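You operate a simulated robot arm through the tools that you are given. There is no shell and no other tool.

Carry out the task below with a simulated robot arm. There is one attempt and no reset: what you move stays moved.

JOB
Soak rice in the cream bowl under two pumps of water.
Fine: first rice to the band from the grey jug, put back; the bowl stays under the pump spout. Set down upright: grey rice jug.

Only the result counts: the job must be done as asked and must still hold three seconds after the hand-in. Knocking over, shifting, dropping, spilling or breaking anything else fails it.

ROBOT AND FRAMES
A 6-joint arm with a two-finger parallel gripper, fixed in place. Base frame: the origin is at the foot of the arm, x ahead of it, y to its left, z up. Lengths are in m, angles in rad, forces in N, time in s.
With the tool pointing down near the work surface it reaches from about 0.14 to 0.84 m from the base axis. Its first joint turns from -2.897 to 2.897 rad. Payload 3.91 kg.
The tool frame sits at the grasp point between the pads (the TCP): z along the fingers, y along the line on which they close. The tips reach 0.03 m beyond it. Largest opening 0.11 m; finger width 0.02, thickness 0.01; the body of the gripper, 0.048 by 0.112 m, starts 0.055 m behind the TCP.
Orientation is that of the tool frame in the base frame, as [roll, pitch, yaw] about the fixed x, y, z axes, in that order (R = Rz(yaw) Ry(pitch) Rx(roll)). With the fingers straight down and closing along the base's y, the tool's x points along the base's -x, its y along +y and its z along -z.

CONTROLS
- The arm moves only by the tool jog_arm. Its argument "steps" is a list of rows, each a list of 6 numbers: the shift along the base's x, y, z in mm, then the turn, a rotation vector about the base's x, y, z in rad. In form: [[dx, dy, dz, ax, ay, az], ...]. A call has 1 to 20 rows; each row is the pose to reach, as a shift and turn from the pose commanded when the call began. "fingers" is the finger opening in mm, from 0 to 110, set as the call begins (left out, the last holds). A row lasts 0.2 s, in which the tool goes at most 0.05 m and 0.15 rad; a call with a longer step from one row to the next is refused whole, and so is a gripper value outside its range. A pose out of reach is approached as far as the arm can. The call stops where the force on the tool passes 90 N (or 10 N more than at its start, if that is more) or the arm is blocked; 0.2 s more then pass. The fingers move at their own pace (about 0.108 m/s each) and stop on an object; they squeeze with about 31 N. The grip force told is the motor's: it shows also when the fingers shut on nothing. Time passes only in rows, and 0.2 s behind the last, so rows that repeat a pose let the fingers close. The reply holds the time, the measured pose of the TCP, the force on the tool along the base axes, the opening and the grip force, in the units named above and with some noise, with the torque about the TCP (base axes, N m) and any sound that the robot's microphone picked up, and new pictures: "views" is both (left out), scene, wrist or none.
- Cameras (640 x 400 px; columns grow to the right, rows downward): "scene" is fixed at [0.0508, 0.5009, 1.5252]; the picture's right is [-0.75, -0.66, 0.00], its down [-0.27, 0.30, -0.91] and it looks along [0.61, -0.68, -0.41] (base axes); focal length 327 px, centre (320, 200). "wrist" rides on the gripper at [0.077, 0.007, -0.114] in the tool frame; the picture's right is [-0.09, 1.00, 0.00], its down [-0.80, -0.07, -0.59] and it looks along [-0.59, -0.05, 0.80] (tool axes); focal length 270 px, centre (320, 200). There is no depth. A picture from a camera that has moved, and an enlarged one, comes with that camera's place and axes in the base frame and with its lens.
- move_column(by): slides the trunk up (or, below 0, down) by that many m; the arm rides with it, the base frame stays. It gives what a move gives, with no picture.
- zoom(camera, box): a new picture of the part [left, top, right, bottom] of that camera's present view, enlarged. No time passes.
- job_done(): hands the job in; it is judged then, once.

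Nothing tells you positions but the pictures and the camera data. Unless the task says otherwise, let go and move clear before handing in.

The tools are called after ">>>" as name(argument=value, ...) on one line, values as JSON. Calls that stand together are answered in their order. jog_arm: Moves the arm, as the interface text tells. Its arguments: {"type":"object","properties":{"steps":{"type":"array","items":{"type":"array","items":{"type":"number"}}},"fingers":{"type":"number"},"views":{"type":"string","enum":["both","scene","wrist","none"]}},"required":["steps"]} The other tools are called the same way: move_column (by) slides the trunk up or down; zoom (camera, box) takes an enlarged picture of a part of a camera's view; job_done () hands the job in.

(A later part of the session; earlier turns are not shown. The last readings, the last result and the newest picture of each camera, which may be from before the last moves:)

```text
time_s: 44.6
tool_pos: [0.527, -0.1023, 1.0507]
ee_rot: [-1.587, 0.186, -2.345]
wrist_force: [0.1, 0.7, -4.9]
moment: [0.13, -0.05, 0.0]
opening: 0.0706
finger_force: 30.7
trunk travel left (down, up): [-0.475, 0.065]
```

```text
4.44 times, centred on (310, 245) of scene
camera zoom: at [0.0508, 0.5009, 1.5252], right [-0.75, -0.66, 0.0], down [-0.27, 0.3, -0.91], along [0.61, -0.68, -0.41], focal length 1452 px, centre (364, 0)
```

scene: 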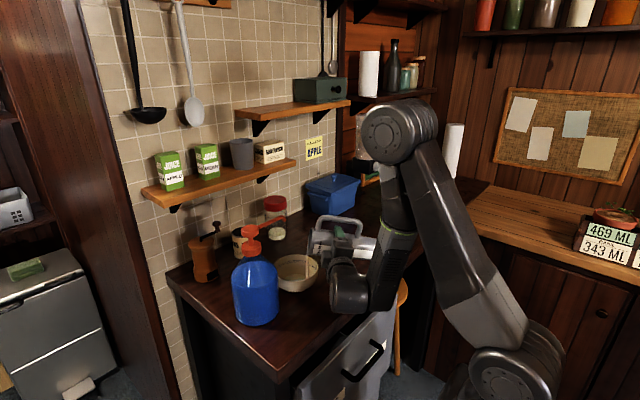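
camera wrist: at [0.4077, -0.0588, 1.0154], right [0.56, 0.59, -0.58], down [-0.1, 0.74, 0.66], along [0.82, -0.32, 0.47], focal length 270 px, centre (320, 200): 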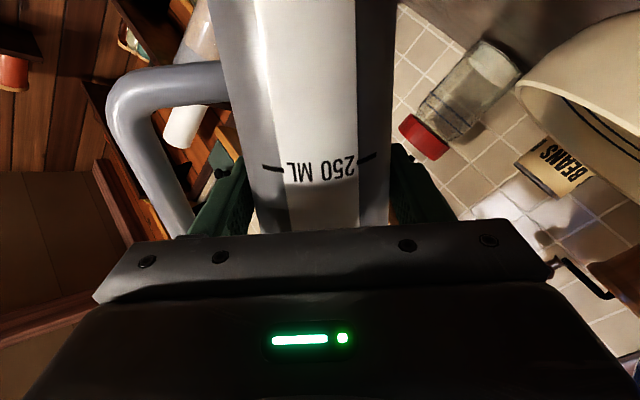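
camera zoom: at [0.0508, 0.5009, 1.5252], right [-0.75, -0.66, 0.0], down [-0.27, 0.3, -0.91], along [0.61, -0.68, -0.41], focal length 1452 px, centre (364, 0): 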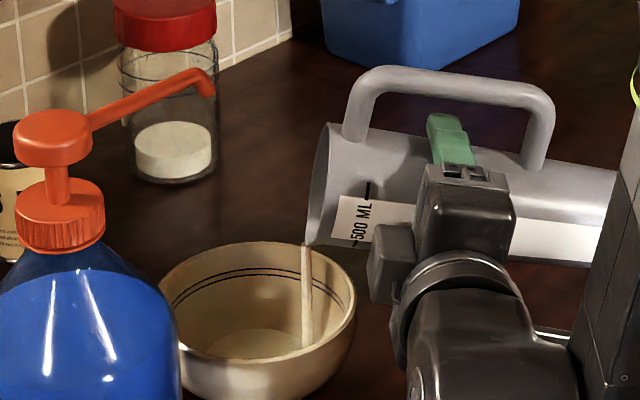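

Rice is now flowing in a thin stream into the bowl. I'll hold this tilt and watch the level rise.

>>> jog_arm(steps=[[0, 0, 0, 0, 0, 0], [0, 0, 0, 0, 0, 0]], views="scene")

>>> zoom(camera="scene", box=[260, 200, 360, 290])

```text
time_s: 45.2
tool_pos: [0.5259, -0.104, 1.0508]
ee_rot: [-1.586, 0.187, -2.348]
wrist_force: [-0.4, 0.2, -4.7]
moment: [0.07, -0.06, 0.01]
opening: 0.0713
finger_force: 31.0
trunk travel left (down, up): [-0.475, 0.065]
```

scene: 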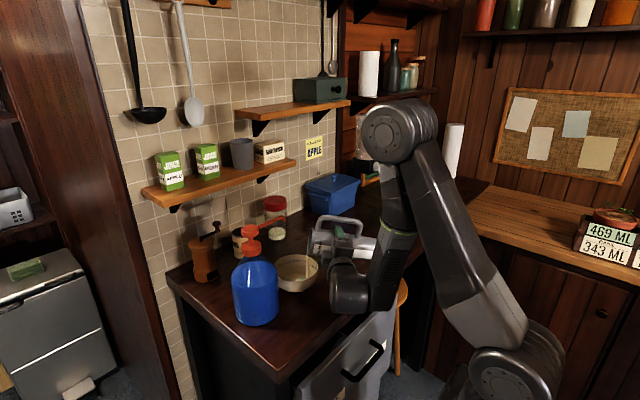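

```text
4.44 times, centred on (310, 245) of scene
camera zoom: at [0.0508, 0.5009, 1.5252], right [-0.75, -0.66, 0.0], down [-0.27, 0.3, -0.91], along [0.61, -0.68, -0.41], focal length 1452 px, centre (364, 0)
```

zoom: 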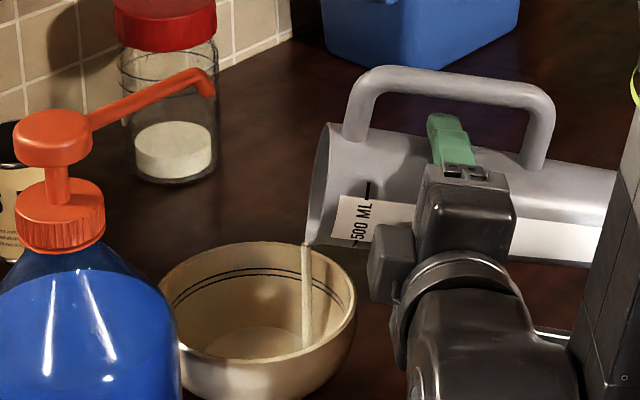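

>>> jog_arm(steps=[[0, 0, 0, 0, 0, 0], [0, 0, 0, 0, 0, 0], [0, 0, 0, 0, 0, 0], [0, 0, 0, 0, 0, 0]], views="scene")

>>> zoom(camera="scene", box=[260, 200, 360, 290])

```text
time_s: 46.2
tool_pos: [0.5262, -0.1035, 1.0504]
ee_rot: [-1.589, 0.186, -2.346]
wrist_force: [0.2, 0.1, -5.4]
moment: [0.11, -0.08, 0.0]
opening: 0.0709
finger_force: 31.0
trunk travel left (down, up): [-0.475, 0.065]
```

scene: 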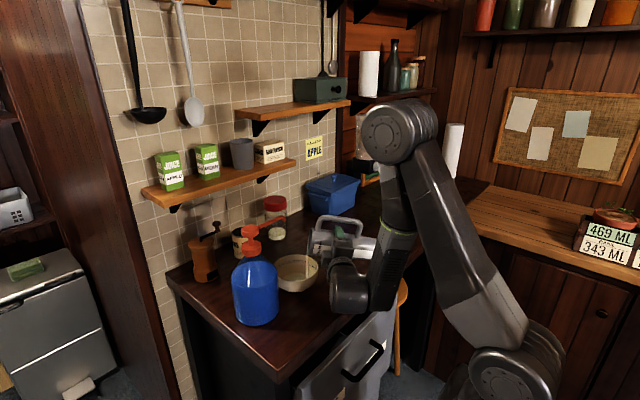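

```text
4.44 times, centred on (310, 245) of scene
camera zoom: at [0.0508, 0.5009, 1.5252], right [-0.75, -0.66, 0.0], down [-0.27, 0.3, -0.91], along [0.61, -0.68, -0.41], focal length 1452 px, centre (364, 0)
```

zoom: 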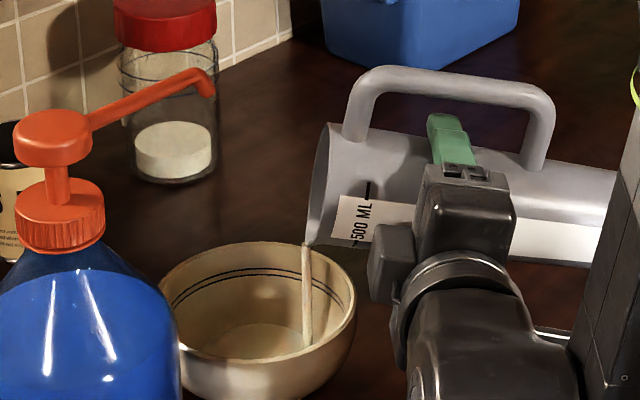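

The level is rising slowly and the stream is thinning. I'll tilt a few degrees more and keep watching the bowl closely.

>>> jog_arm(steps=[[1, 1, 5, -0.0501, 0.0489, 0.001], [1, 1, 5, -0.0501, 0.0489, 0.001]], views="scene")

>>> zoom(camera="scene", box=[265, 235, 335, 295])

```text
time_s: 46.8
tool_pos: [0.5264, -0.103, 1.0566]
ee_rot: [-1.585, 0.119, -2.344]
wrist_force: [0.4, -0.8, -5.2]
moment: [0.08, -0.04, -0.03]
opening: 0.071
finger_force: 30.3
trunk travel left (down, up): [-0.475, 0.065]
```

scene: 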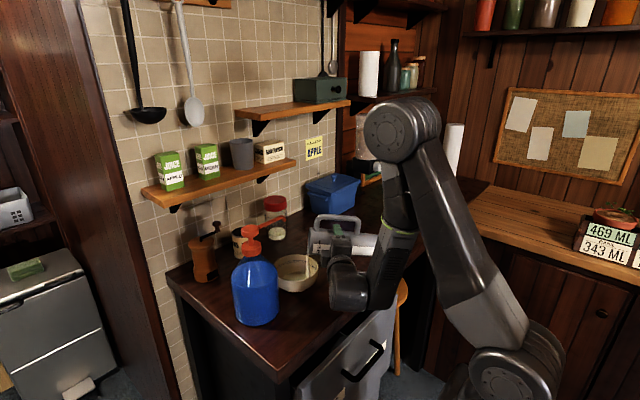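

```text
6.67 times, centred on (300, 265) of scene
camera zoom: at [0.0508, 0.5009, 1.5252], right [-0.75, -0.66, 0.0], down [-0.27, 0.3, -0.91], along [0.61, -0.68, -0.41], focal length 2178 px, centre (453, -233)
```

zoom: 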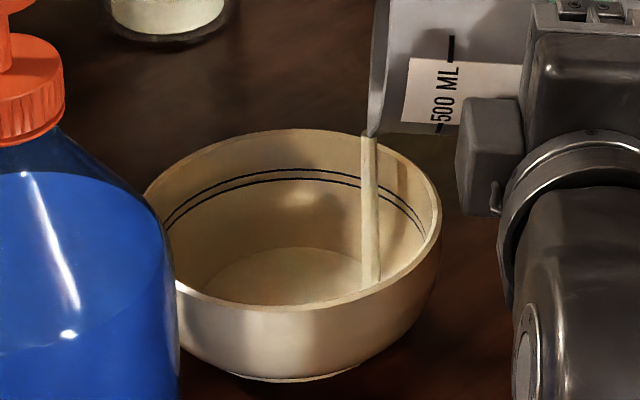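

The view is good: the rice's rear edge is well below the double band line. I'll keep pouring at this tilt.

>>> jog_arm(steps=[[0, 0, 0, 0, 0, 0], [0, 0, 0, 0, 0, 0], [0, 0, 0, 0, 0, 0], [0, 0, 0, 0, 0, 0]], views="none")

>>> zoom(camera="scene", box=[265, 235, 335, 295])

```text
time_s: 47.8
tool_pos: [0.5273, -0.1023, 1.0552]
ee_rot: [-1.587, 0.118, -2.343]
wrist_force: [0.3, 0.4, -4.1]
moment: [0.12, -0.04, 0.04]
opening: 0.071
finger_force: 30.9
trunk travel left (down, up): [-0.475, 0.065]
```

```text
6.67 times, centred on (300, 265) of scene
camera zoom: at [0.0508, 0.5009, 1.5252], right [-0.75, -0.66, 0.0], down [-0.27, 0.3, -0.91], along [0.61, -0.68, -0.41], focal length 2178 px, centre (453, -233)
```

zoom: 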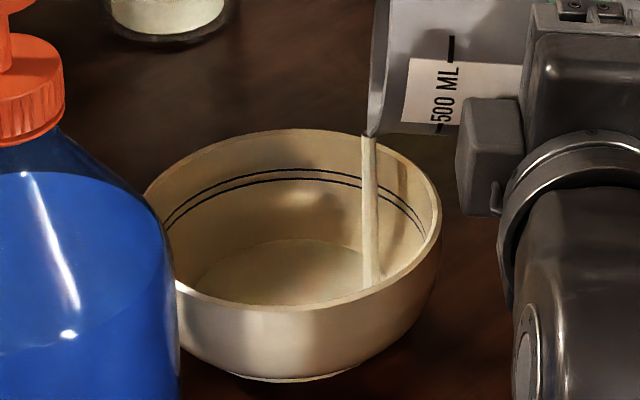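

>>> jog_arm(steps=[[3, 3, 6, -0.0573, 0.0558, 0.0012], [3, 3, 6, -0.0573, 0.0558, 0.0012], [3, 3, 6, -0.0573, 0.0558, 0.0012], [3, 3, 6, -0.0573, 0.0558, 0.0012]], views="none")

>>> zoom(camera="scene", box=[265, 235, 335, 295])

```text
time_s: 48.8
tool_pos: [0.5287, -0.1006, 1.0607]
ee_rot: [-1.587, 0.036, -2.343]
wrist_force: [-0.5, -0.1, -4.7]
moment: [0.08, -0.08, 0.01]
opening: 0.0707
finger_force: 31.4
trunk travel left (down, up): [-0.475, 0.065]
```

```text
6.67 times, centred on (300, 265) of scene
camera zoom: at [0.0508, 0.5009, 1.5252], right [-0.75, -0.66, 0.0], down [-0.27, 0.3, -0.91], along [0.61, -0.68, -0.41], focal length 2178 px, centre (453, -233)
```

zoom: 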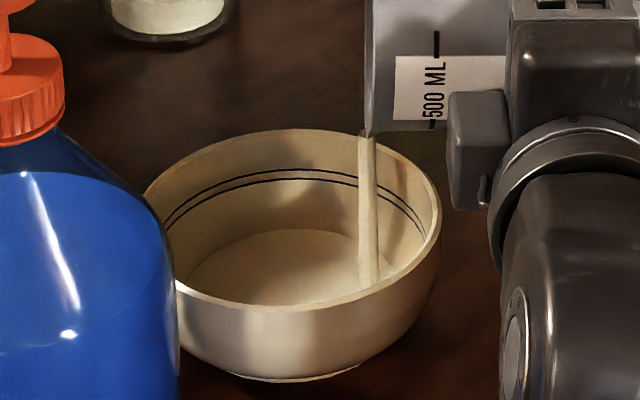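

>>> jog_arm(steps=[[0, 0, 0, 0, 0, 0], [0, 0, 0, 0, 0, 0], [0, 0, 0, 0, 0, 0], [0, 0, 0, 0, 0, 0], [0, 0, 0, 0, 0, 0]], views="none")

>>> zoom(camera="scene", box=[265, 235, 335, 295])

```text
time_s: 50.0
tool_pos: [0.5298, -0.0991, 1.0611]
ee_rot: [-1.587, 0.039, -2.342]
wrist_force: [0.5, -0.5, -4.4]
moment: [0.04, -0.04, 0.04]
opening: 0.071
finger_force: 31.0
trunk travel left (down, up): [-0.475, 0.065]
```

```text
6.67 times, centred on (300, 265) of scene
camera zoom: at [0.0508, 0.5009, 1.5252], right [-0.75, -0.66, 0.0], down [-0.27, 0.3, -0.91], along [0.61, -0.68, -0.41], focal length 2178 px, centre (453, -233)
```

zoom: 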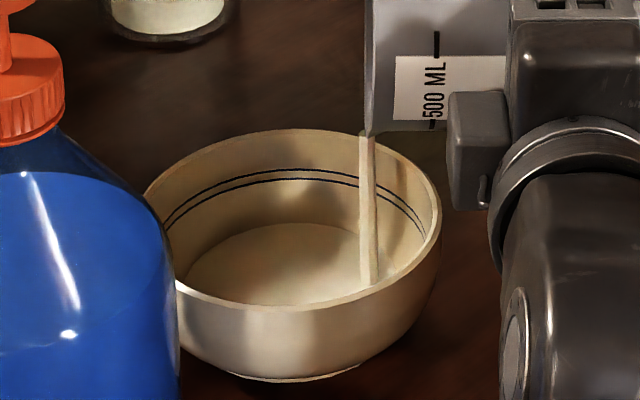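

>>> jog_arm(steps=[[3, 3, 6, -0.0645, 0.0628, 0.0013], [3, 3, 6, -0.0645, 0.0628, 0.0013], [3, 3, 6, -0.0645, 0.0628, 0.0013], [3, 3, 6, -0.0645, 0.0628, 0.0013], [3, 3, 6, -0.0645, 0.0628, 0.0013]], views="none")

>>> zoom(camera="scene", box=[265, 235, 335, 295])

```text
time_s: 51.2
tool_pos: [0.5332, -0.0963, 1.0682]
ee_rot: [-1.588, -0.052, -2.342]
wrist_force: [0.7, 0.8, -5.2]
moment: [0.07, -0.05, -0.04]
opening: 0.0708
finger_force: 31.0
trunk travel left (down, up): [-0.475, 0.065]
```

```text
6.67 times, centred on (300, 265) of scene
camera zoom: at [0.0508, 0.5009, 1.5252], right [-0.75, -0.66, 0.0], down [-0.27, 0.3, -0.91], along [0.61, -0.68, -0.41], focal length 2178 px, centre (453, -233)
```

zoom: 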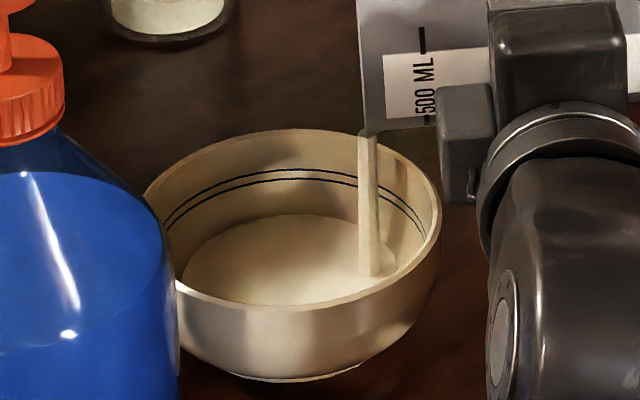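

The rice is climbing steadily. I'll hold again and check.

>>> jog_arm(steps=[[0, 0, 0, 0, 0, 0], [0, 0, 0, 0, 0, 0], [0, 0, 0, 0, 0, 0], [0, 0, 0, 0, 0, 0], [0, 0, 0, 0, 0, 0], [0, 0, 0, 0, 0, 0]], views="none")

>>> zoom(camera="scene", box=[265, 235, 335, 295])

```text
time_s: 52.6
tool_pos: [0.5314, -0.097, 1.0682]
ee_rot: [-1.586, -0.055, -2.34]
wrist_force: [1.0, -0.2, -3.7]
moment: [0.05, -0.04, -0.02]
opening: 0.0709
finger_force: 31.0
trunk travel left (down, up): [-0.475, 0.065]
```

```text
6.67 times, centred on (300, 265) of scene
camera zoom: at [0.0508, 0.5009, 1.5252], right [-0.75, -0.66, 0.0], down [-0.27, 0.3, -0.91], along [0.61, -0.68, -0.41], focal length 2178 px, centre (453, -233)
```

zoom: 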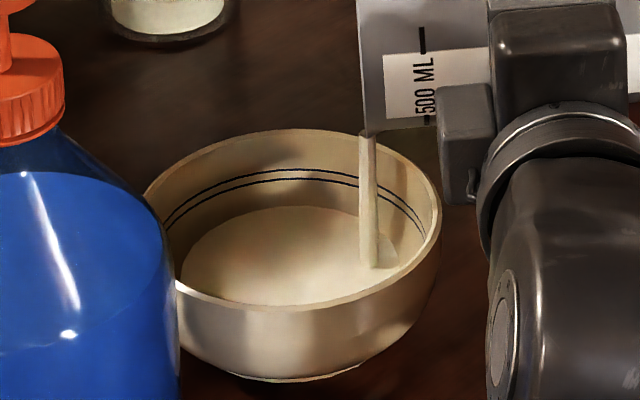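

>>> jog_arm(steps=[[2.5, 2.6, 5, -0.0487, 0.0475, 0.001], [2.5, 2.6, 5, -0.0487, 0.0475, 0.001], [2.5, 2.6, 5, -0.0487, 0.0475, 0.001], [2.5, 2.6, 5, -0.0487, 0.0475, 0.001], [2.5, 2.6, 5, -0.0487, 0.0475, 0.001]], views="none")

>>> zoom(camera="scene", box=[265, 235, 335, 295])

```text
time_s: 53.8
tool_pos: [0.5352, -0.0946, 1.0723]
ee_rot: [-1.588, -0.123, -2.342]
wrist_force: [-0.7, 0.4, -2.3]
moment: [0.02, 0.01, -0.01]
opening: 0.0706
finger_force: 31.0
trunk travel left (down, up): [-0.475, 0.065]
```

```text
6.67 times, centred on (300, 265) of scene
camera zoom: at [0.0508, 0.5009, 1.5252], right [-0.75, -0.66, 0.0], down [-0.27, 0.3, -0.91], along [0.61, -0.68, -0.41], focal length 2178 px, centre (453, -233)
```

zoom: 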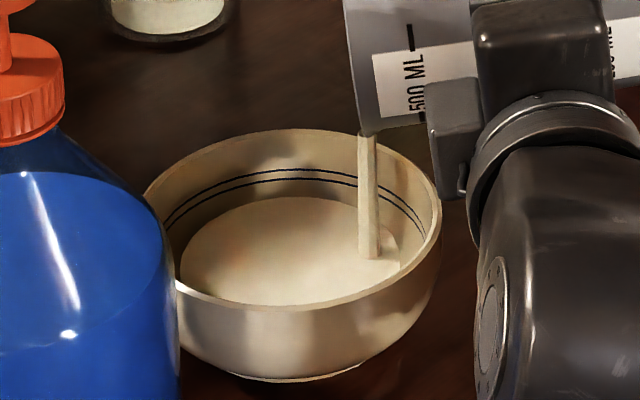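

>>> jog_arm(steps=[[0, 0, 0, 0, 0, 0], [0, 0, 0, 0, 0, 0], [0, 0, 0, 0, 0, 0], [0, 0, 0, 0, 0, 0]], views="none")

>>> zoom(camera="scene", box=[265, 235, 335, 295])

```text
time_s: 54.8
tool_pos: [0.5353, -0.0945, 1.0716]
ee_rot: [-1.587, -0.122, -2.34]
wrist_force: [-0.8, -0.7, -3.5]
moment: [0.03, -0.06, 0.02]
opening: 0.071
finger_force: 30.8
trunk travel left (down, up): [-0.475, 0.065]
```

```text
6.67 times, centred on (300, 265) of scene
camera zoom: at [0.0508, 0.5009, 1.5252], right [-0.75, -0.66, 0.0], down [-0.27, 0.3, -0.91], along [0.61, -0.68, -0.41], focal length 2178 px, centre (453, -233)
```

zoom: 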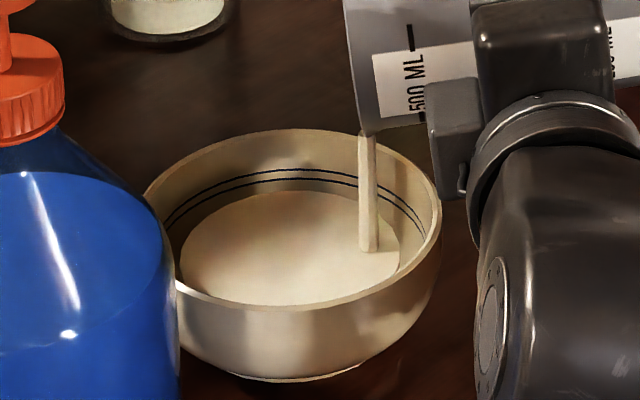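

The rice is close to the lower band line. I'll continue in short holds.

>>> jog_arm(steps=[[0, 0, 0, 0, 0, 0], [0, 0, 0, 0, 0, 0], [0, 0, 0, 0, 0, 0]], views="none")

>>> zoom(camera="scene", box=[270, 240, 325, 285])

```text
time_s: 55.6
tool_pos: [0.5358, -0.0946, 1.0721]
ee_rot: [-1.586, -0.124, -2.341]
wrist_force: [0.3, 0.2, -2.7]
moment: [0.01, -0.03, 0.03]
opening: 0.0708
finger_force: 30.6
trunk travel left (down, up): [-0.475, 0.065]
```

```text
8.89 times, centred on (298, 262) of scene
camera zoom: at [0.0508, 0.5009, 1.5252], right [-0.75, -0.66, 0.0], down [-0.27, 0.3, -0.91], along [0.61, -0.68, -0.41], focal length 2904 px, centre (520, -356)
```

zoom: 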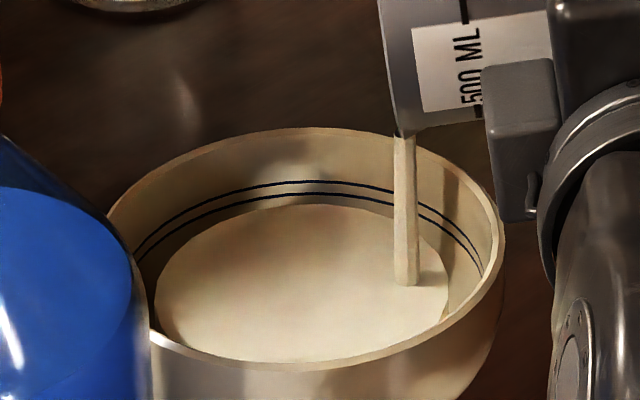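

>>> jog_arm(steps=[[0, 0, 0, 0, 0, 0], [0, 0, 0, 0, 0, 0], [0, 0, 0, 0, 0, 0]], views="none")

>>> zoom(camera="scene", box=[270, 240, 325, 285])

```text
time_s: 56.4
tool_pos: [0.5346, -0.0942, 1.0731]
ee_rot: [-1.587, -0.124, -2.34]
wrist_force: [-0.5, 0.8, -2.7]
moment: [0.04, -0.06, 0.02]
opening: 0.0708
finger_force: 30.7
trunk travel left (down, up): [-0.475, 0.065]
```

```text
8.89 times, centred on (298, 262) of scene
camera zoom: at [0.0508, 0.5009, 1.5252], right [-0.75, -0.66, 0.0], down [-0.27, 0.3, -0.91], along [0.61, -0.68, -0.41], focal length 2904 px, centre (520, -356)
```

zoom: 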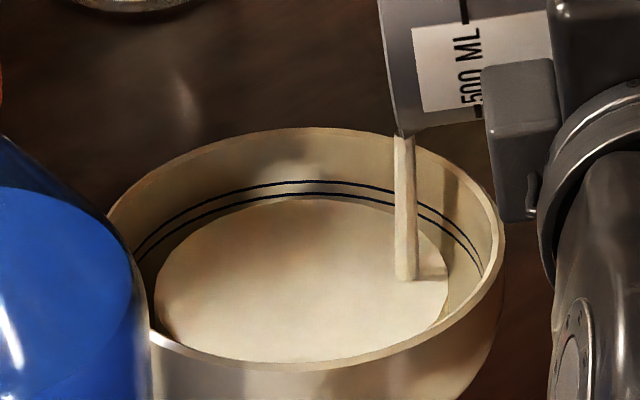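

The rear edge looks just under the lower line, but the rice surface may be narrower than the wall, which would bias that reading. No time passes during zooms, so I'll look much closer before continuing.

>>> zoom(camera="scene", box=[272, 248, 300, 284])

>>> zoom(camera="scene", box=[298, 248, 324, 284])

>>> zoom(camera="wrist", box=[0, 0, 640, 400])

```text
11.11 times, centred on (286, 266) of scene
camera zoom: at [0.0508, 0.5009, 1.5252], right [-0.75, -0.66, 0.0], down [-0.27, 0.3, -0.91], along [0.61, -0.68, -0.41], focal length 3631 px, centre (698, -533)
```

zoom: 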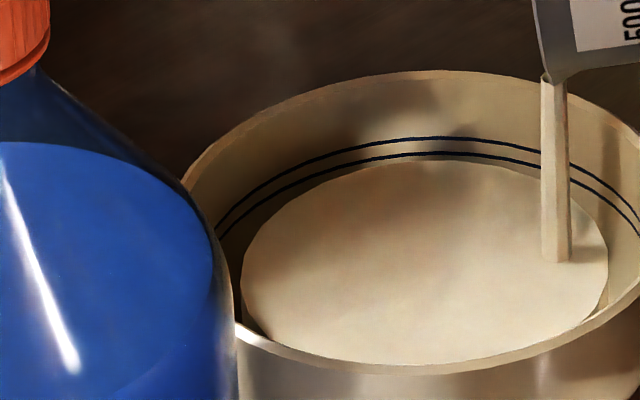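

```text
11.11 times, centred on (311, 266) of scene
camera zoom: at [0.0508, 0.5009, 1.5252], right [-0.75, -0.66, 0.0], down [-0.27, 0.3, -0.91], along [0.61, -0.68, -0.41], focal length 3631 px, centre (420, -533)
```

zoom: 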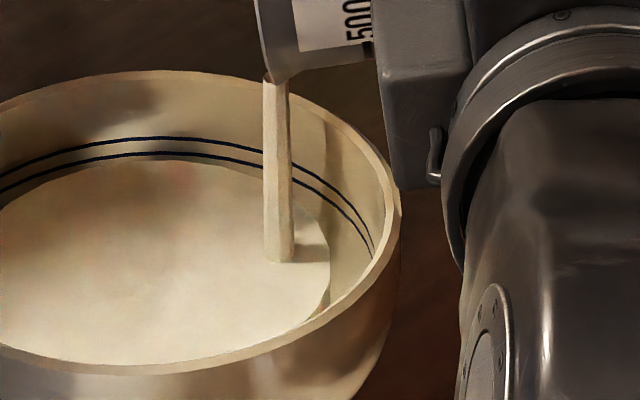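

```text
1.00 times, centred on (320, 200) of wrist (not enlarged: the box is as wide or as high as the picture)
camera zoom: at [0.399, -0.0697, 1.0772], right [-0.03, -0.01, -1.0], down [0.13, 0.99, -0.02], along [0.99, -0.13, -0.03], focal length 270 px, centre (320, 200)
```

zoom: 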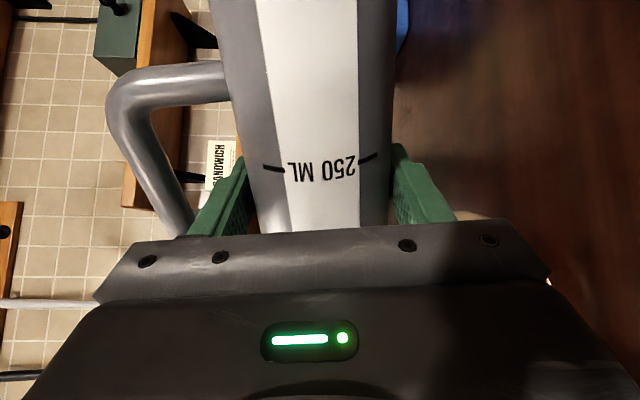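

The close view shows the rice surface is narrower than the wall. Correcting for that, its level is already at about the upper band line, so I'm stopping the pour now by tilting the jug back quickly.

>>> jog_arm(steps=[[-4, -4.5, -6, 0.1038, -0.1012, -0.0021], [-8, -9, -13, 0.2076, -0.2024, -0.0042], [-12, -12.5, -18, 0.2757, -0.2687, -0.0056], [-13, -13, -16, 0.3759, -0.3665, -0.0076], [-14, -14, -8, 0.4761, -0.4642, -0.0096], [-15, -15, 0, 0.5764, -0.5619, -0.0117], [-16, -16, 6, 0.6766, -0.6596, -0.0137], [-16, -16, 6, 0.6766, -0.6596, -0.0137]], views="scene")

>>> zoom(camera="scene", box=[272, 248, 300, 284])

>>> zoom(camera="scene", box=[298, 248, 324, 284])

```text
time_s: 58.2
tool_pos: [0.5192, -0.1094, 1.0782]
ee_rot: [-1.593, 0.825, -2.358]
wrist_force: [-1.3, 0.4, -2.7]
moment: [0.02, -0.04, 0.01]
opening: 0.0709
finger_force: 31.5
trunk travel left (down, up): [-0.475, 0.065]
```

scene: 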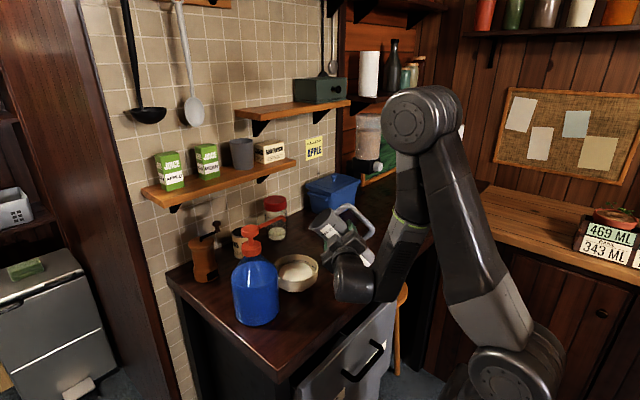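

```text
11.11 times, centred on (286, 266) of scene
camera zoom: at [0.0508, 0.5009, 1.5252], right [-0.75, -0.66, 0.0], down [-0.27, 0.3, -0.91], along [0.61, -0.68, -0.41], focal length 3631 px, centre (698, -533)
```

zoom: 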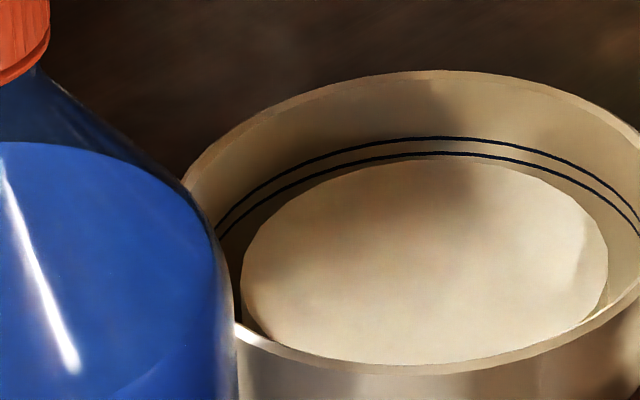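

```text
11.11 times, centred on (311, 266) of scene
camera zoom: at [0.0508, 0.5009, 1.5252], right [-0.75, -0.66, 0.0], down [-0.27, 0.3, -0.91], along [0.61, -0.68, -0.41], focal length 3631 px, centre (420, -533)
```

zoom: 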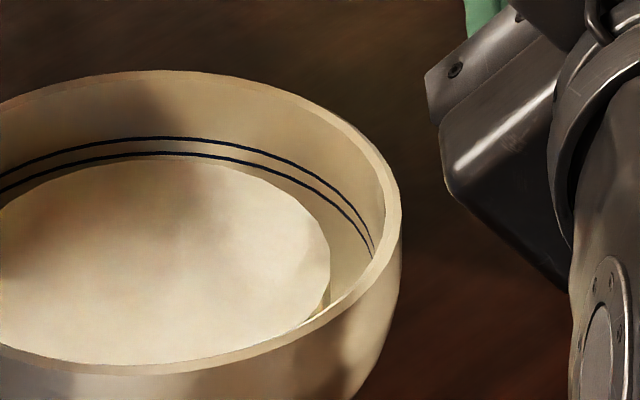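

The pour has stopped, with the jug at about 43° and no spill visible. I'll bring it upright and move it back clear of the bowl.

>>> jog_arm(steps=[[-4, -4, 2, 0.089, -0.0868, -0.0018], [-9, -9, 4, 0.178, -0.1736, -0.0036], [-13, -13, 6, 0.267, -0.2604, -0.0054], [-18, -18, 8, 0.356, -0.3472, -0.0072], [-22, -22, 10, 0.445, -0.434, -0.009], [-26, -27, 12, 0.534, -0.5207, -0.0108], [-26, -27, 12, 0.534, -0.5207, -0.0108]])

>>> zoom(camera="scene", box=[240, 190, 390, 310])

```text
time_s: 59.8
tool_pos: [0.4924, -0.1357, 1.0905]
ee_rot: [3.118, 1.558, 2.348]
wrist_force: [-0.7, 0.0, -3.3]
moment: [0.04, 0.03, 0.0]
opening: 0.0708
finger_force: 31.2
trunk travel left (down, up): [-0.475, 0.065]
camera wrist: at [0.4145, -0.0509, 1.0155], right [0.7, 0.71, 0.09], down [-0.47, 0.36, 0.81], along [0.54, -0.6, 0.58], focal length 270 px, centre (320, 200)
```

scene: 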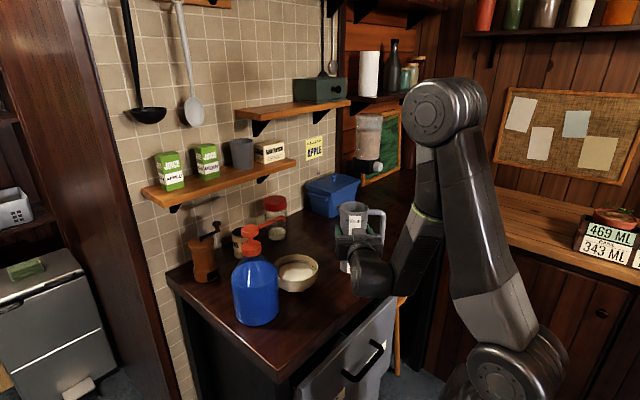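
wrist: 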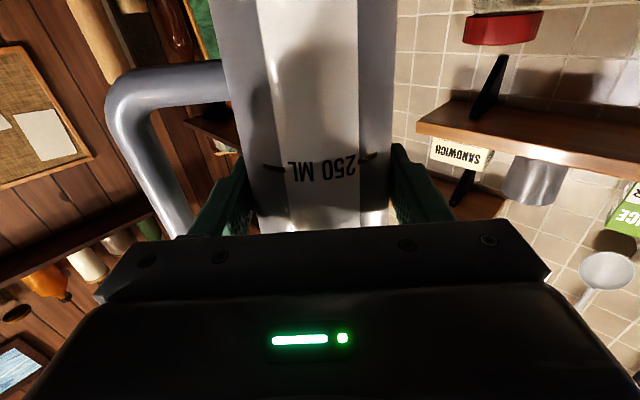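

```text
3.33 times, centred on (315, 250) of scene
camera zoom: at [0.0508, 0.5009, 1.5252], right [-0.75, -0.66, 0.0], down [-0.27, 0.3, -0.91], along [0.61, -0.68, -0.41], focal length 1089 px, centre (337, 33)
```

zoom: 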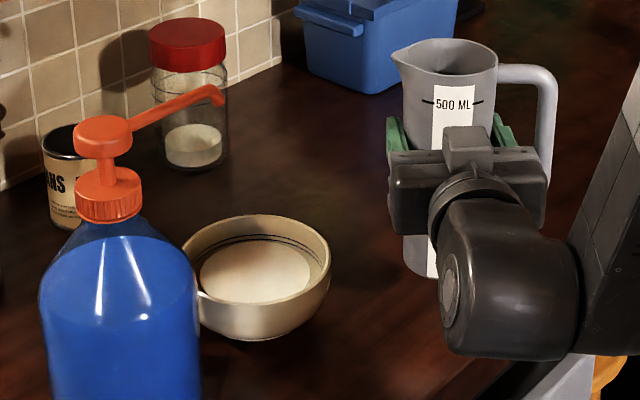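

The jug is upright again and clear. I'll carry it back to its original place with the same heading as when I picked it up.

>>> jog_arm(steps=[[11, -37, 0, -0.001, -0.001, -0.0426], [22, -74, 0, -0.002, -0.002, -0.0852], [34, -111, 0, -0.003, -0.003, -0.1278], [45, -148, 0, -0.004, -0.004, -0.1704], [56, -185, 0, -0.005, -0.005, -0.213], [68, -222, 0, -0.006, -0.006, -0.2556], [79, -259, 0, -0.007, -0.007, -0.2982], [90, -296, 0, -0.008, -0.008, -0.3408], [101.6, -333, 0, -0.009, -0.009, -0.3833], [101.6, -333, 0, -0.009, -0.009, -0.3833]])

>>> zoom(camera="scene", box=[330, 150, 440, 250])

```text
time_s: 62.0
tool_pos: [0.5966, -0.4704, 1.0907]
ee_rot: [2.327, 1.569, 1.171]
wrist_force: [-0.1, 0.7, -2.6]
moment: [0.03, -0.03, 0.01]
opening: 0.0709
finger_force: 30.6
trunk travel left (down, up): [-0.475, 0.065]
camera wrist: at [0.5549, -0.3632, 1.0139], right [0.91, 0.4, 0.09], down [-0.3, 0.51, 0.8], along [0.28, -0.76, 0.59], focal length 270 px, centre (320, 200)
```

scene: 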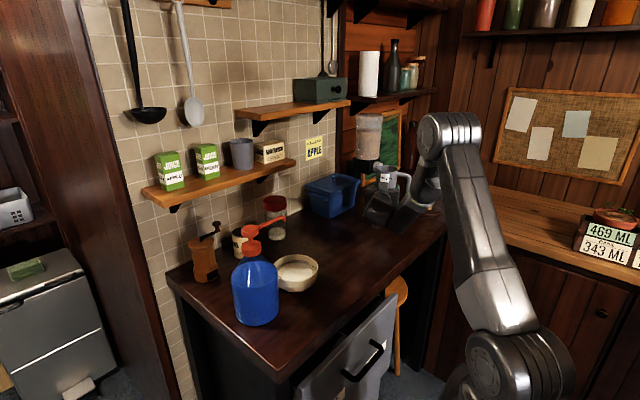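
wrist: 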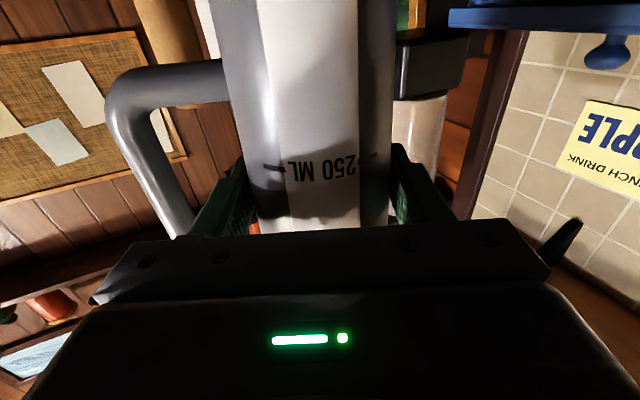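

```text
4.00 times, centred on (385, 200) of scene
camera zoom: at [0.0508, 0.5009, 1.5252], right [-0.75, -0.66, 0.0], down [-0.27, 0.3, -0.91], along [0.61, -0.68, -0.41], focal length 1307 px, centre (60, 200)
```

zoom: 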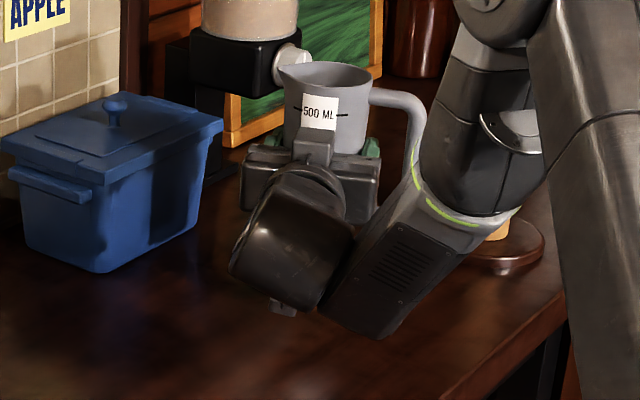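

The jug hangs above its original spot. I'll lower it, ending with small steps until the counter takes the load.

>>> jog_arm(steps=[[-1, 1, -20, 0, 0, 0], [-2, 1.6, -40, 0, 0, 0], [-2, 1.6, -47, 0, 0, 0], [-2, 1.6, -49, 0, 0, 0], [-2, 1.6, -49, 0, 0, 0]], views="none")

>>> jog_arm(steps=[[0, 0, -1.5, 0, 0, 0], [0, 0, -1.5, 0, 0, 0]], views="none")

```text
time_s: 63.2
tool_pos: [0.593, -0.4691, 1.0405]
ee_rot: [2.427, 1.57, 1.271]
wrist_force: [0.3, 0.0, -2.8]
moment: [0.0, 0.0, -0.03]
opening: 0.0709
finger_force: 31.1
trunk travel left (down, up): [-0.475, 0.065]
```

```text
time_s: 63.8
tool_pos: [0.5915, -0.4689, 1.0403]
ee_rot: [1.148, 1.568, -0.007]
wrist_force: [1.3, -0.3, -0.2]
moment: [-0.07, -0.05, 0.04]
opening: 0.0709
finger_force: 31.4
trunk travel left (down, up): [-0.475, 0.065]
```

The counter now carries the jug's weight. I'll open the fingers and check before backing out.

>>> jog_arm(steps=[[0, 0, 0, 0, 0, 0], [0, 0, 0, 0, 0, 0], [0, 0, 0, 0, 0, 0]], fingers=88)

>>> zoom(camera="scene", box=[330, 160, 440, 260])

```text
time_s: 64.6
tool_pos: [0.5928, -0.4681, 1.0405]
ee_rot: [2.087, 1.569, 0.926]
wrist_force: [-0.4, -0.4, -0.4]
moment: [-0.03, 0.03, 0.0]
opening: 0.0881
finger_force: 0.1
trunk travel left (down, up): [-0.475, 0.065]
camera wrist: at [0.5526, -0.3605, 0.9633], right [0.91, 0.4, 0.09], down [-0.3, 0.51, 0.8], along [0.28, -0.76, 0.59], focal length 270 px, centre (320, 200)
```

scene: 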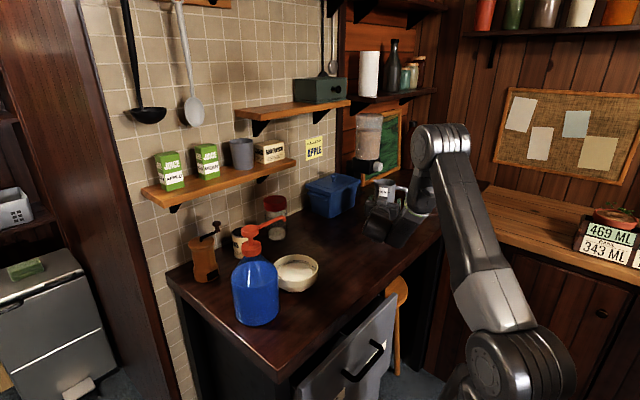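
wrist: 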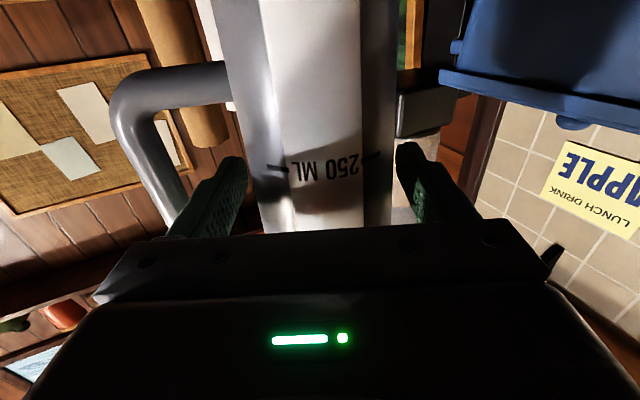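

```text
4.00 times, centred on (385, 210) of scene
camera zoom: at [0.0508, 0.5009, 1.5252], right [-0.75, -0.66, 0.0], down [-0.27, 0.3, -0.91], along [0.61, -0.68, -0.41], focal length 1307 px, centre (60, 160)
```

zoom: 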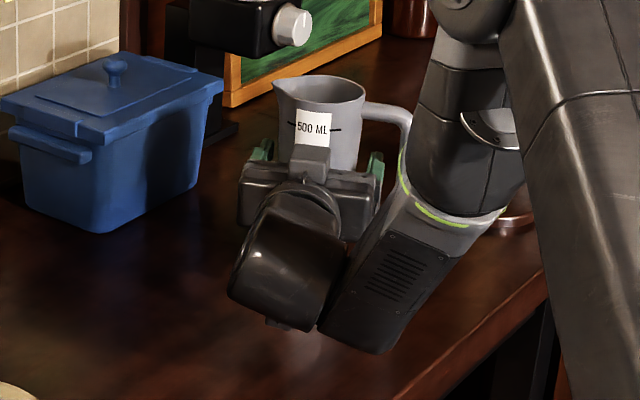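

The jug stands upright at its original spot. I'll back straight out along the approach line.

>>> jog_arm(steps=[[-8, 18, 0, 0, 0, 0], [-20, 45, 0, 0, 0, 0], [-36, 82, 0, 0, 0, 0], [-52, 119, 0, 0, 0, 0], [-67, 152, 0, 0, 0, 0], [-67, 152, 30, 0, 0, 0], [-67, 152, 70, 0, 0, 0], [-67, 152, 110, 0, 0, 0], [-67, 152, 150, 0, 0, 0], [-67, 152, 150, 0, 0, 0]])

>>> zoom(camera="scene", box=[330, 150, 440, 250])

```text
time_s: 66.8
tool_pos: [0.5259, -0.3154, 1.1912]
ee_rot: [2.186, 1.569, 1.03]
wrist_force: [-0.4, -0.8, -0.9]
moment: [0.02, 0.01, -0.01]
opening: 0.0877
finger_force: 0.1
trunk travel left (down, up): [-0.475, 0.065]
camera wrist: at [0.4861, -0.2077, 1.1137], right [0.91, 0.4, 0.09], down [-0.3, 0.51, 0.8], along [0.28, -0.76, 0.59], focal length 270 px, centre (320, 200)
```

scene: 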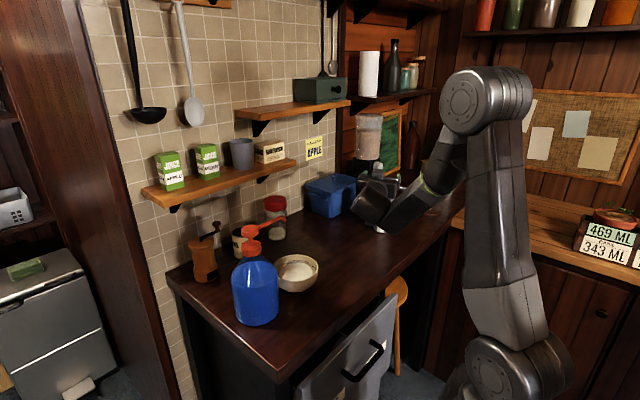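
wrist: 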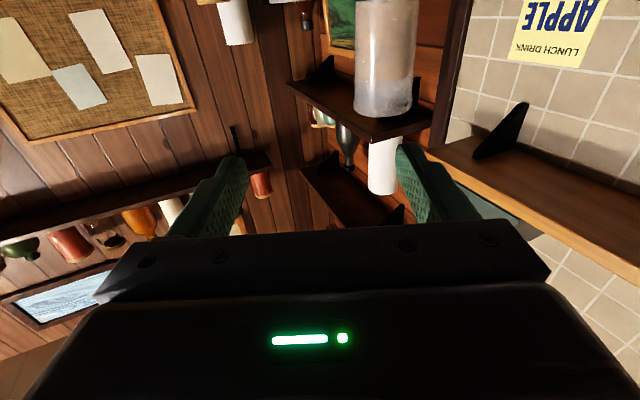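

```text
4.00 times, centred on (385, 200) of scene
camera zoom: at [0.0508, 0.5009, 1.5252], right [-0.75, -0.66, 0.0], down [-0.27, 0.3, -0.91], along [0.61, -0.68, -0.41], focal length 1307 px, centre (60, 200)
```

zoom: 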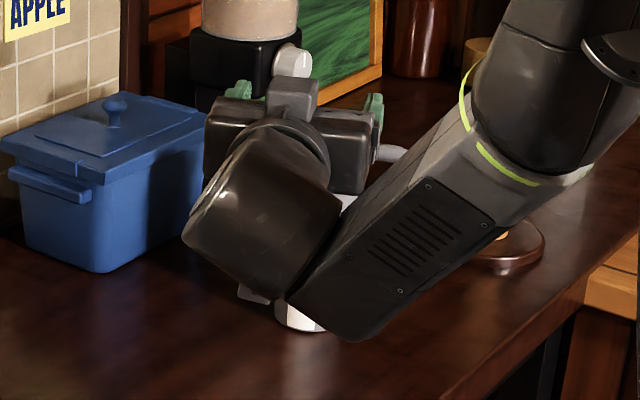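

The jug is back in place. Before pumping I want a low-angle look at the rice level against the band, so I'll pitch the tool down partway and swing the wrist camera round to face the bowl.

>>> jog_arm(steps=[[-5, 5, 8, 0.1287, 0.0573, 0], [-10, 10, 16, 0.2573, 0.1146, 0], [-15, 15, 24, 0.386, 0.1719, 0], [-20, 20, 32, 0.5147, 0.2291, 0], [-25, 25, 40, 0.6434, 0.2864, 0], [-30, 30, 48, 0.772, 0.3437, 0], [-35, 35, 56, 0.9007, 0.401, 0], [-35, 35, 56, 0.9007, 0.401, 0]], views="none")

>>> jog_arm(steps=[[-7, 31, -6, 0, 0, 0.144], [-14, 62, -12, 0, 0, 0.288], [-21, 93, -18, 0, 0, 0.432], [-28, 124, -24, 0, 0, 0.576], [-35, 155, -30, 0, 0, 0.72], [-42, 186, -36, 0, 0, 0.864], [-49, 217, -42, 0, 0, 1.008], [-56, 240, -48, 0, 0, 1.152], [-56, 240, -48, 0, 0, 1.152]])

```text
time_s: 68.6
tool_pos: [0.4899, -0.2808, 1.2466]
ee_rot: [-3.139, 0.582, 1.988]
wrist_force: [-0.5, 1.1, -0.1]
moment: [0.01, -0.01, 0.03]
opening: 0.0877
finger_force: 0.1
trunk travel left (down, up): [-0.475, 0.065]
```

```text
time_s: 70.6
tool_pos: [0.4347, -0.0412, 1.1991]
ee_rot: [-3.139, 0.585, -3.14]
wrist_force: [0.4, -0.1, -0.7]
moment: [-0.02, 0.0, 0.0]
opening: 0.088
finger_force: 0.1
trunk travel left (down, up): [-0.475, 0.065]
camera wrist: at [0.3061, -0.0338, 1.252], right [0.08, 1.0, 0.05], down [0.34, -0.07, 0.94], along [0.94, -0.05, -0.34], focal length 270 px, centre (320, 200)
```

scene: 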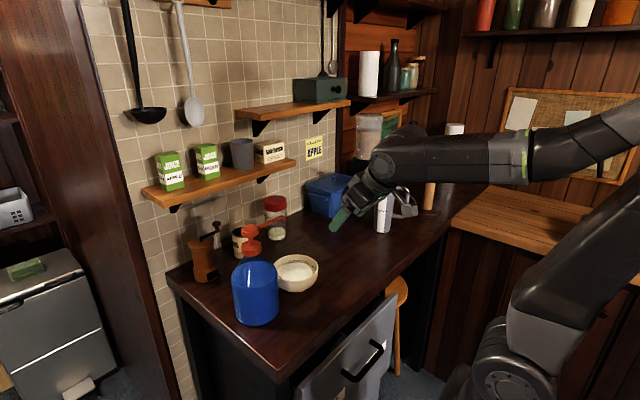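
wrist: 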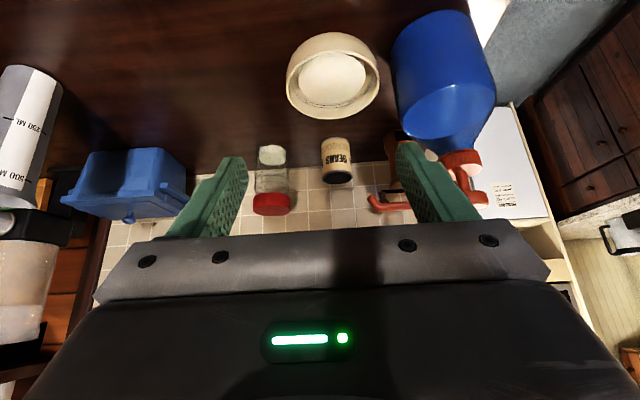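

>>> zoom(camera="wrist", box=[275, 20, 390, 130])

>>> jog_arm(steps=[[0, 0, -30, 0, 0, 0], [0, 0, -60, 0, 0, 0], [0, 0, -90, 0, 0, 0], [-10, 0, -115, 0, 0, 0], [-10, 0, -115, 0, 0, 0]])

>>> zoom(camera="wrist", box=[250, 60, 410, 190])

```text
3.64 times, centred on (332, 75) of wrist
camera zoom: at [0.3061, -0.0338, 1.252], right [0.08, 1.0, 0.05], down [0.34, -0.07, 0.94], along [0.94, -0.05, -0.34], focal length 983 px, centre (274, 654)
```

zoom: 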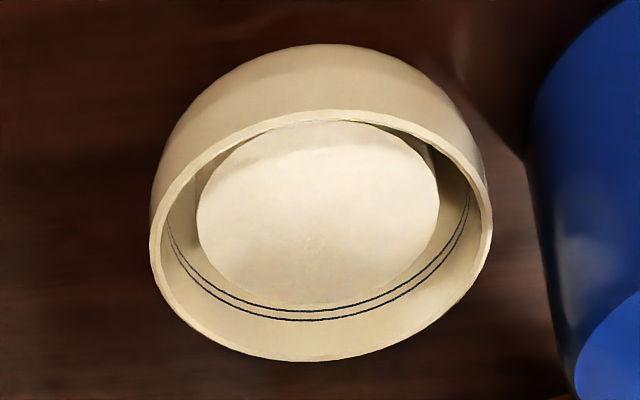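

```text
time_s: 71.8
tool_pos: [0.4241, -0.0406, 1.0831]
ee_rot: [-3.139, 0.584, 3.14]
wrist_force: [0.9, 0.3, -0.3]
moment: [0.01, 0.01, 0.0]
opening: 0.0878
finger_force: 0.0
trunk travel left (down, up): [-0.475, 0.065]
camera wrist: at [0.2967, -0.0339, 1.1359], right [0.08, 1.0, 0.05], down [0.34, -0.07, 0.94], along [0.94, -0.06, -0.34], focal length 270 px, centre (320, 200)
```

scene: 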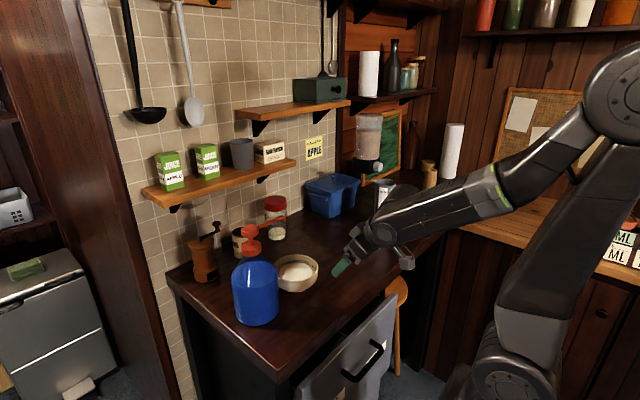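
wrist: 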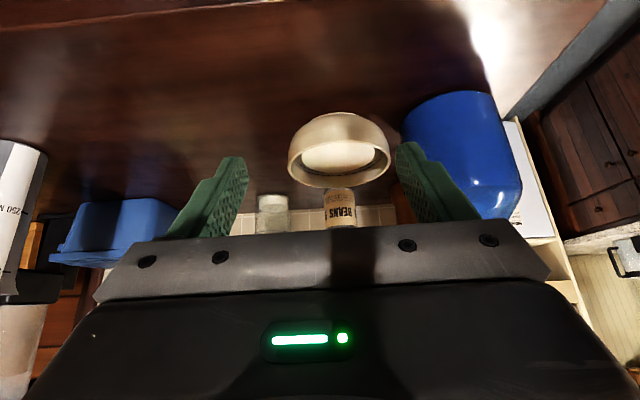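

```text
3.08 times, centred on (330, 125) of wrist
camera zoom: at [0.2967, -0.0339, 1.1359], right [0.08, 1.0, 0.05], down [0.34, -0.07, 0.94], along [0.94, -0.06, -0.34], focal length 832 px, centre (289, 431)
```

zoom: 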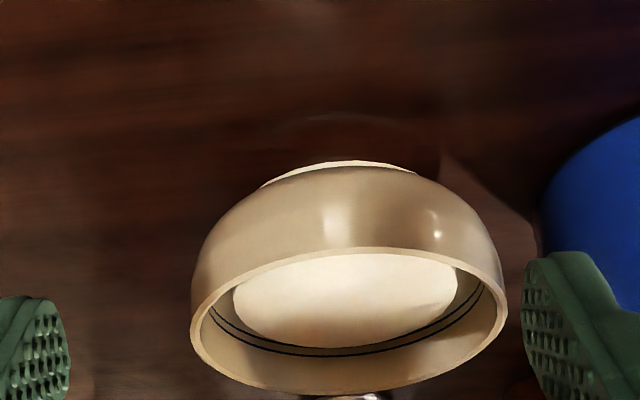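

>>> zoom(camera="wrist", box=[285, 130, 395, 195])

>>> zoom(camera="wrist", box=[310, 150, 370, 185])

```text
5.82 times, centred on (340, 162) of wrist
camera zoom: at [0.2967, -0.0339, 1.1359], right [0.08, 1.0, 0.05], down [0.34, -0.07, 0.94], along [0.94, -0.06, -0.34], focal length 1573 px, centre (204, 418)
```

zoom: 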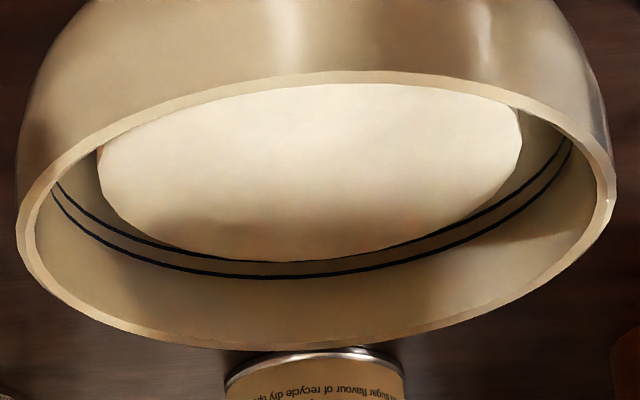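

```text
10.67 times, centred on (340, 168) of wrist
camera zoom: at [0.2967, -0.0339, 1.1359], right [0.08, 1.0, 0.05], down [0.34, -0.07, 0.94], along [0.94, -0.06, -0.34], focal length 2883 px, centre (107, 547)
```

zoom: 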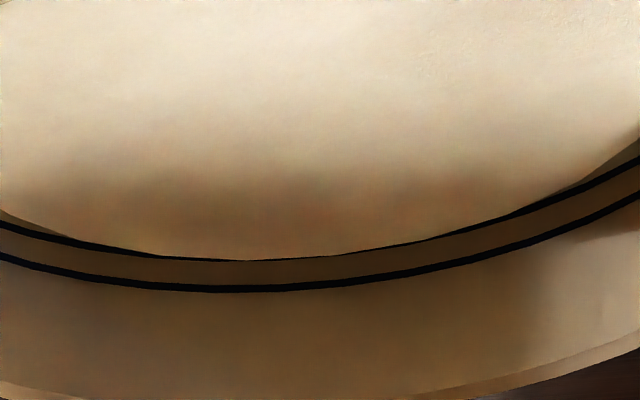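

From this view the rice's rear edge just covers the lower line, which puts its level near the upper line. I'll take a lower viewing angle for a firmer comparison, moving in small steps to watch reachability.

>>> jog_arm(steps=[[2, 0, -8, 0, -0.06, 0], [4, 0, -16, 0, -0.12, 0]], views="none")

```text
time_s: 72.4
tool_pos: [0.4279, -0.042, 1.0663]
ee_rot: [-3.141, 0.705, 3.139]
wrist_force: [0.1, -0.3, 0.0]
moment: [-0.02, 0.02, -0.01]
opening: 0.0881
finger_force: 0.1
trunk travel left (down, up): [-0.475, 0.065]
```

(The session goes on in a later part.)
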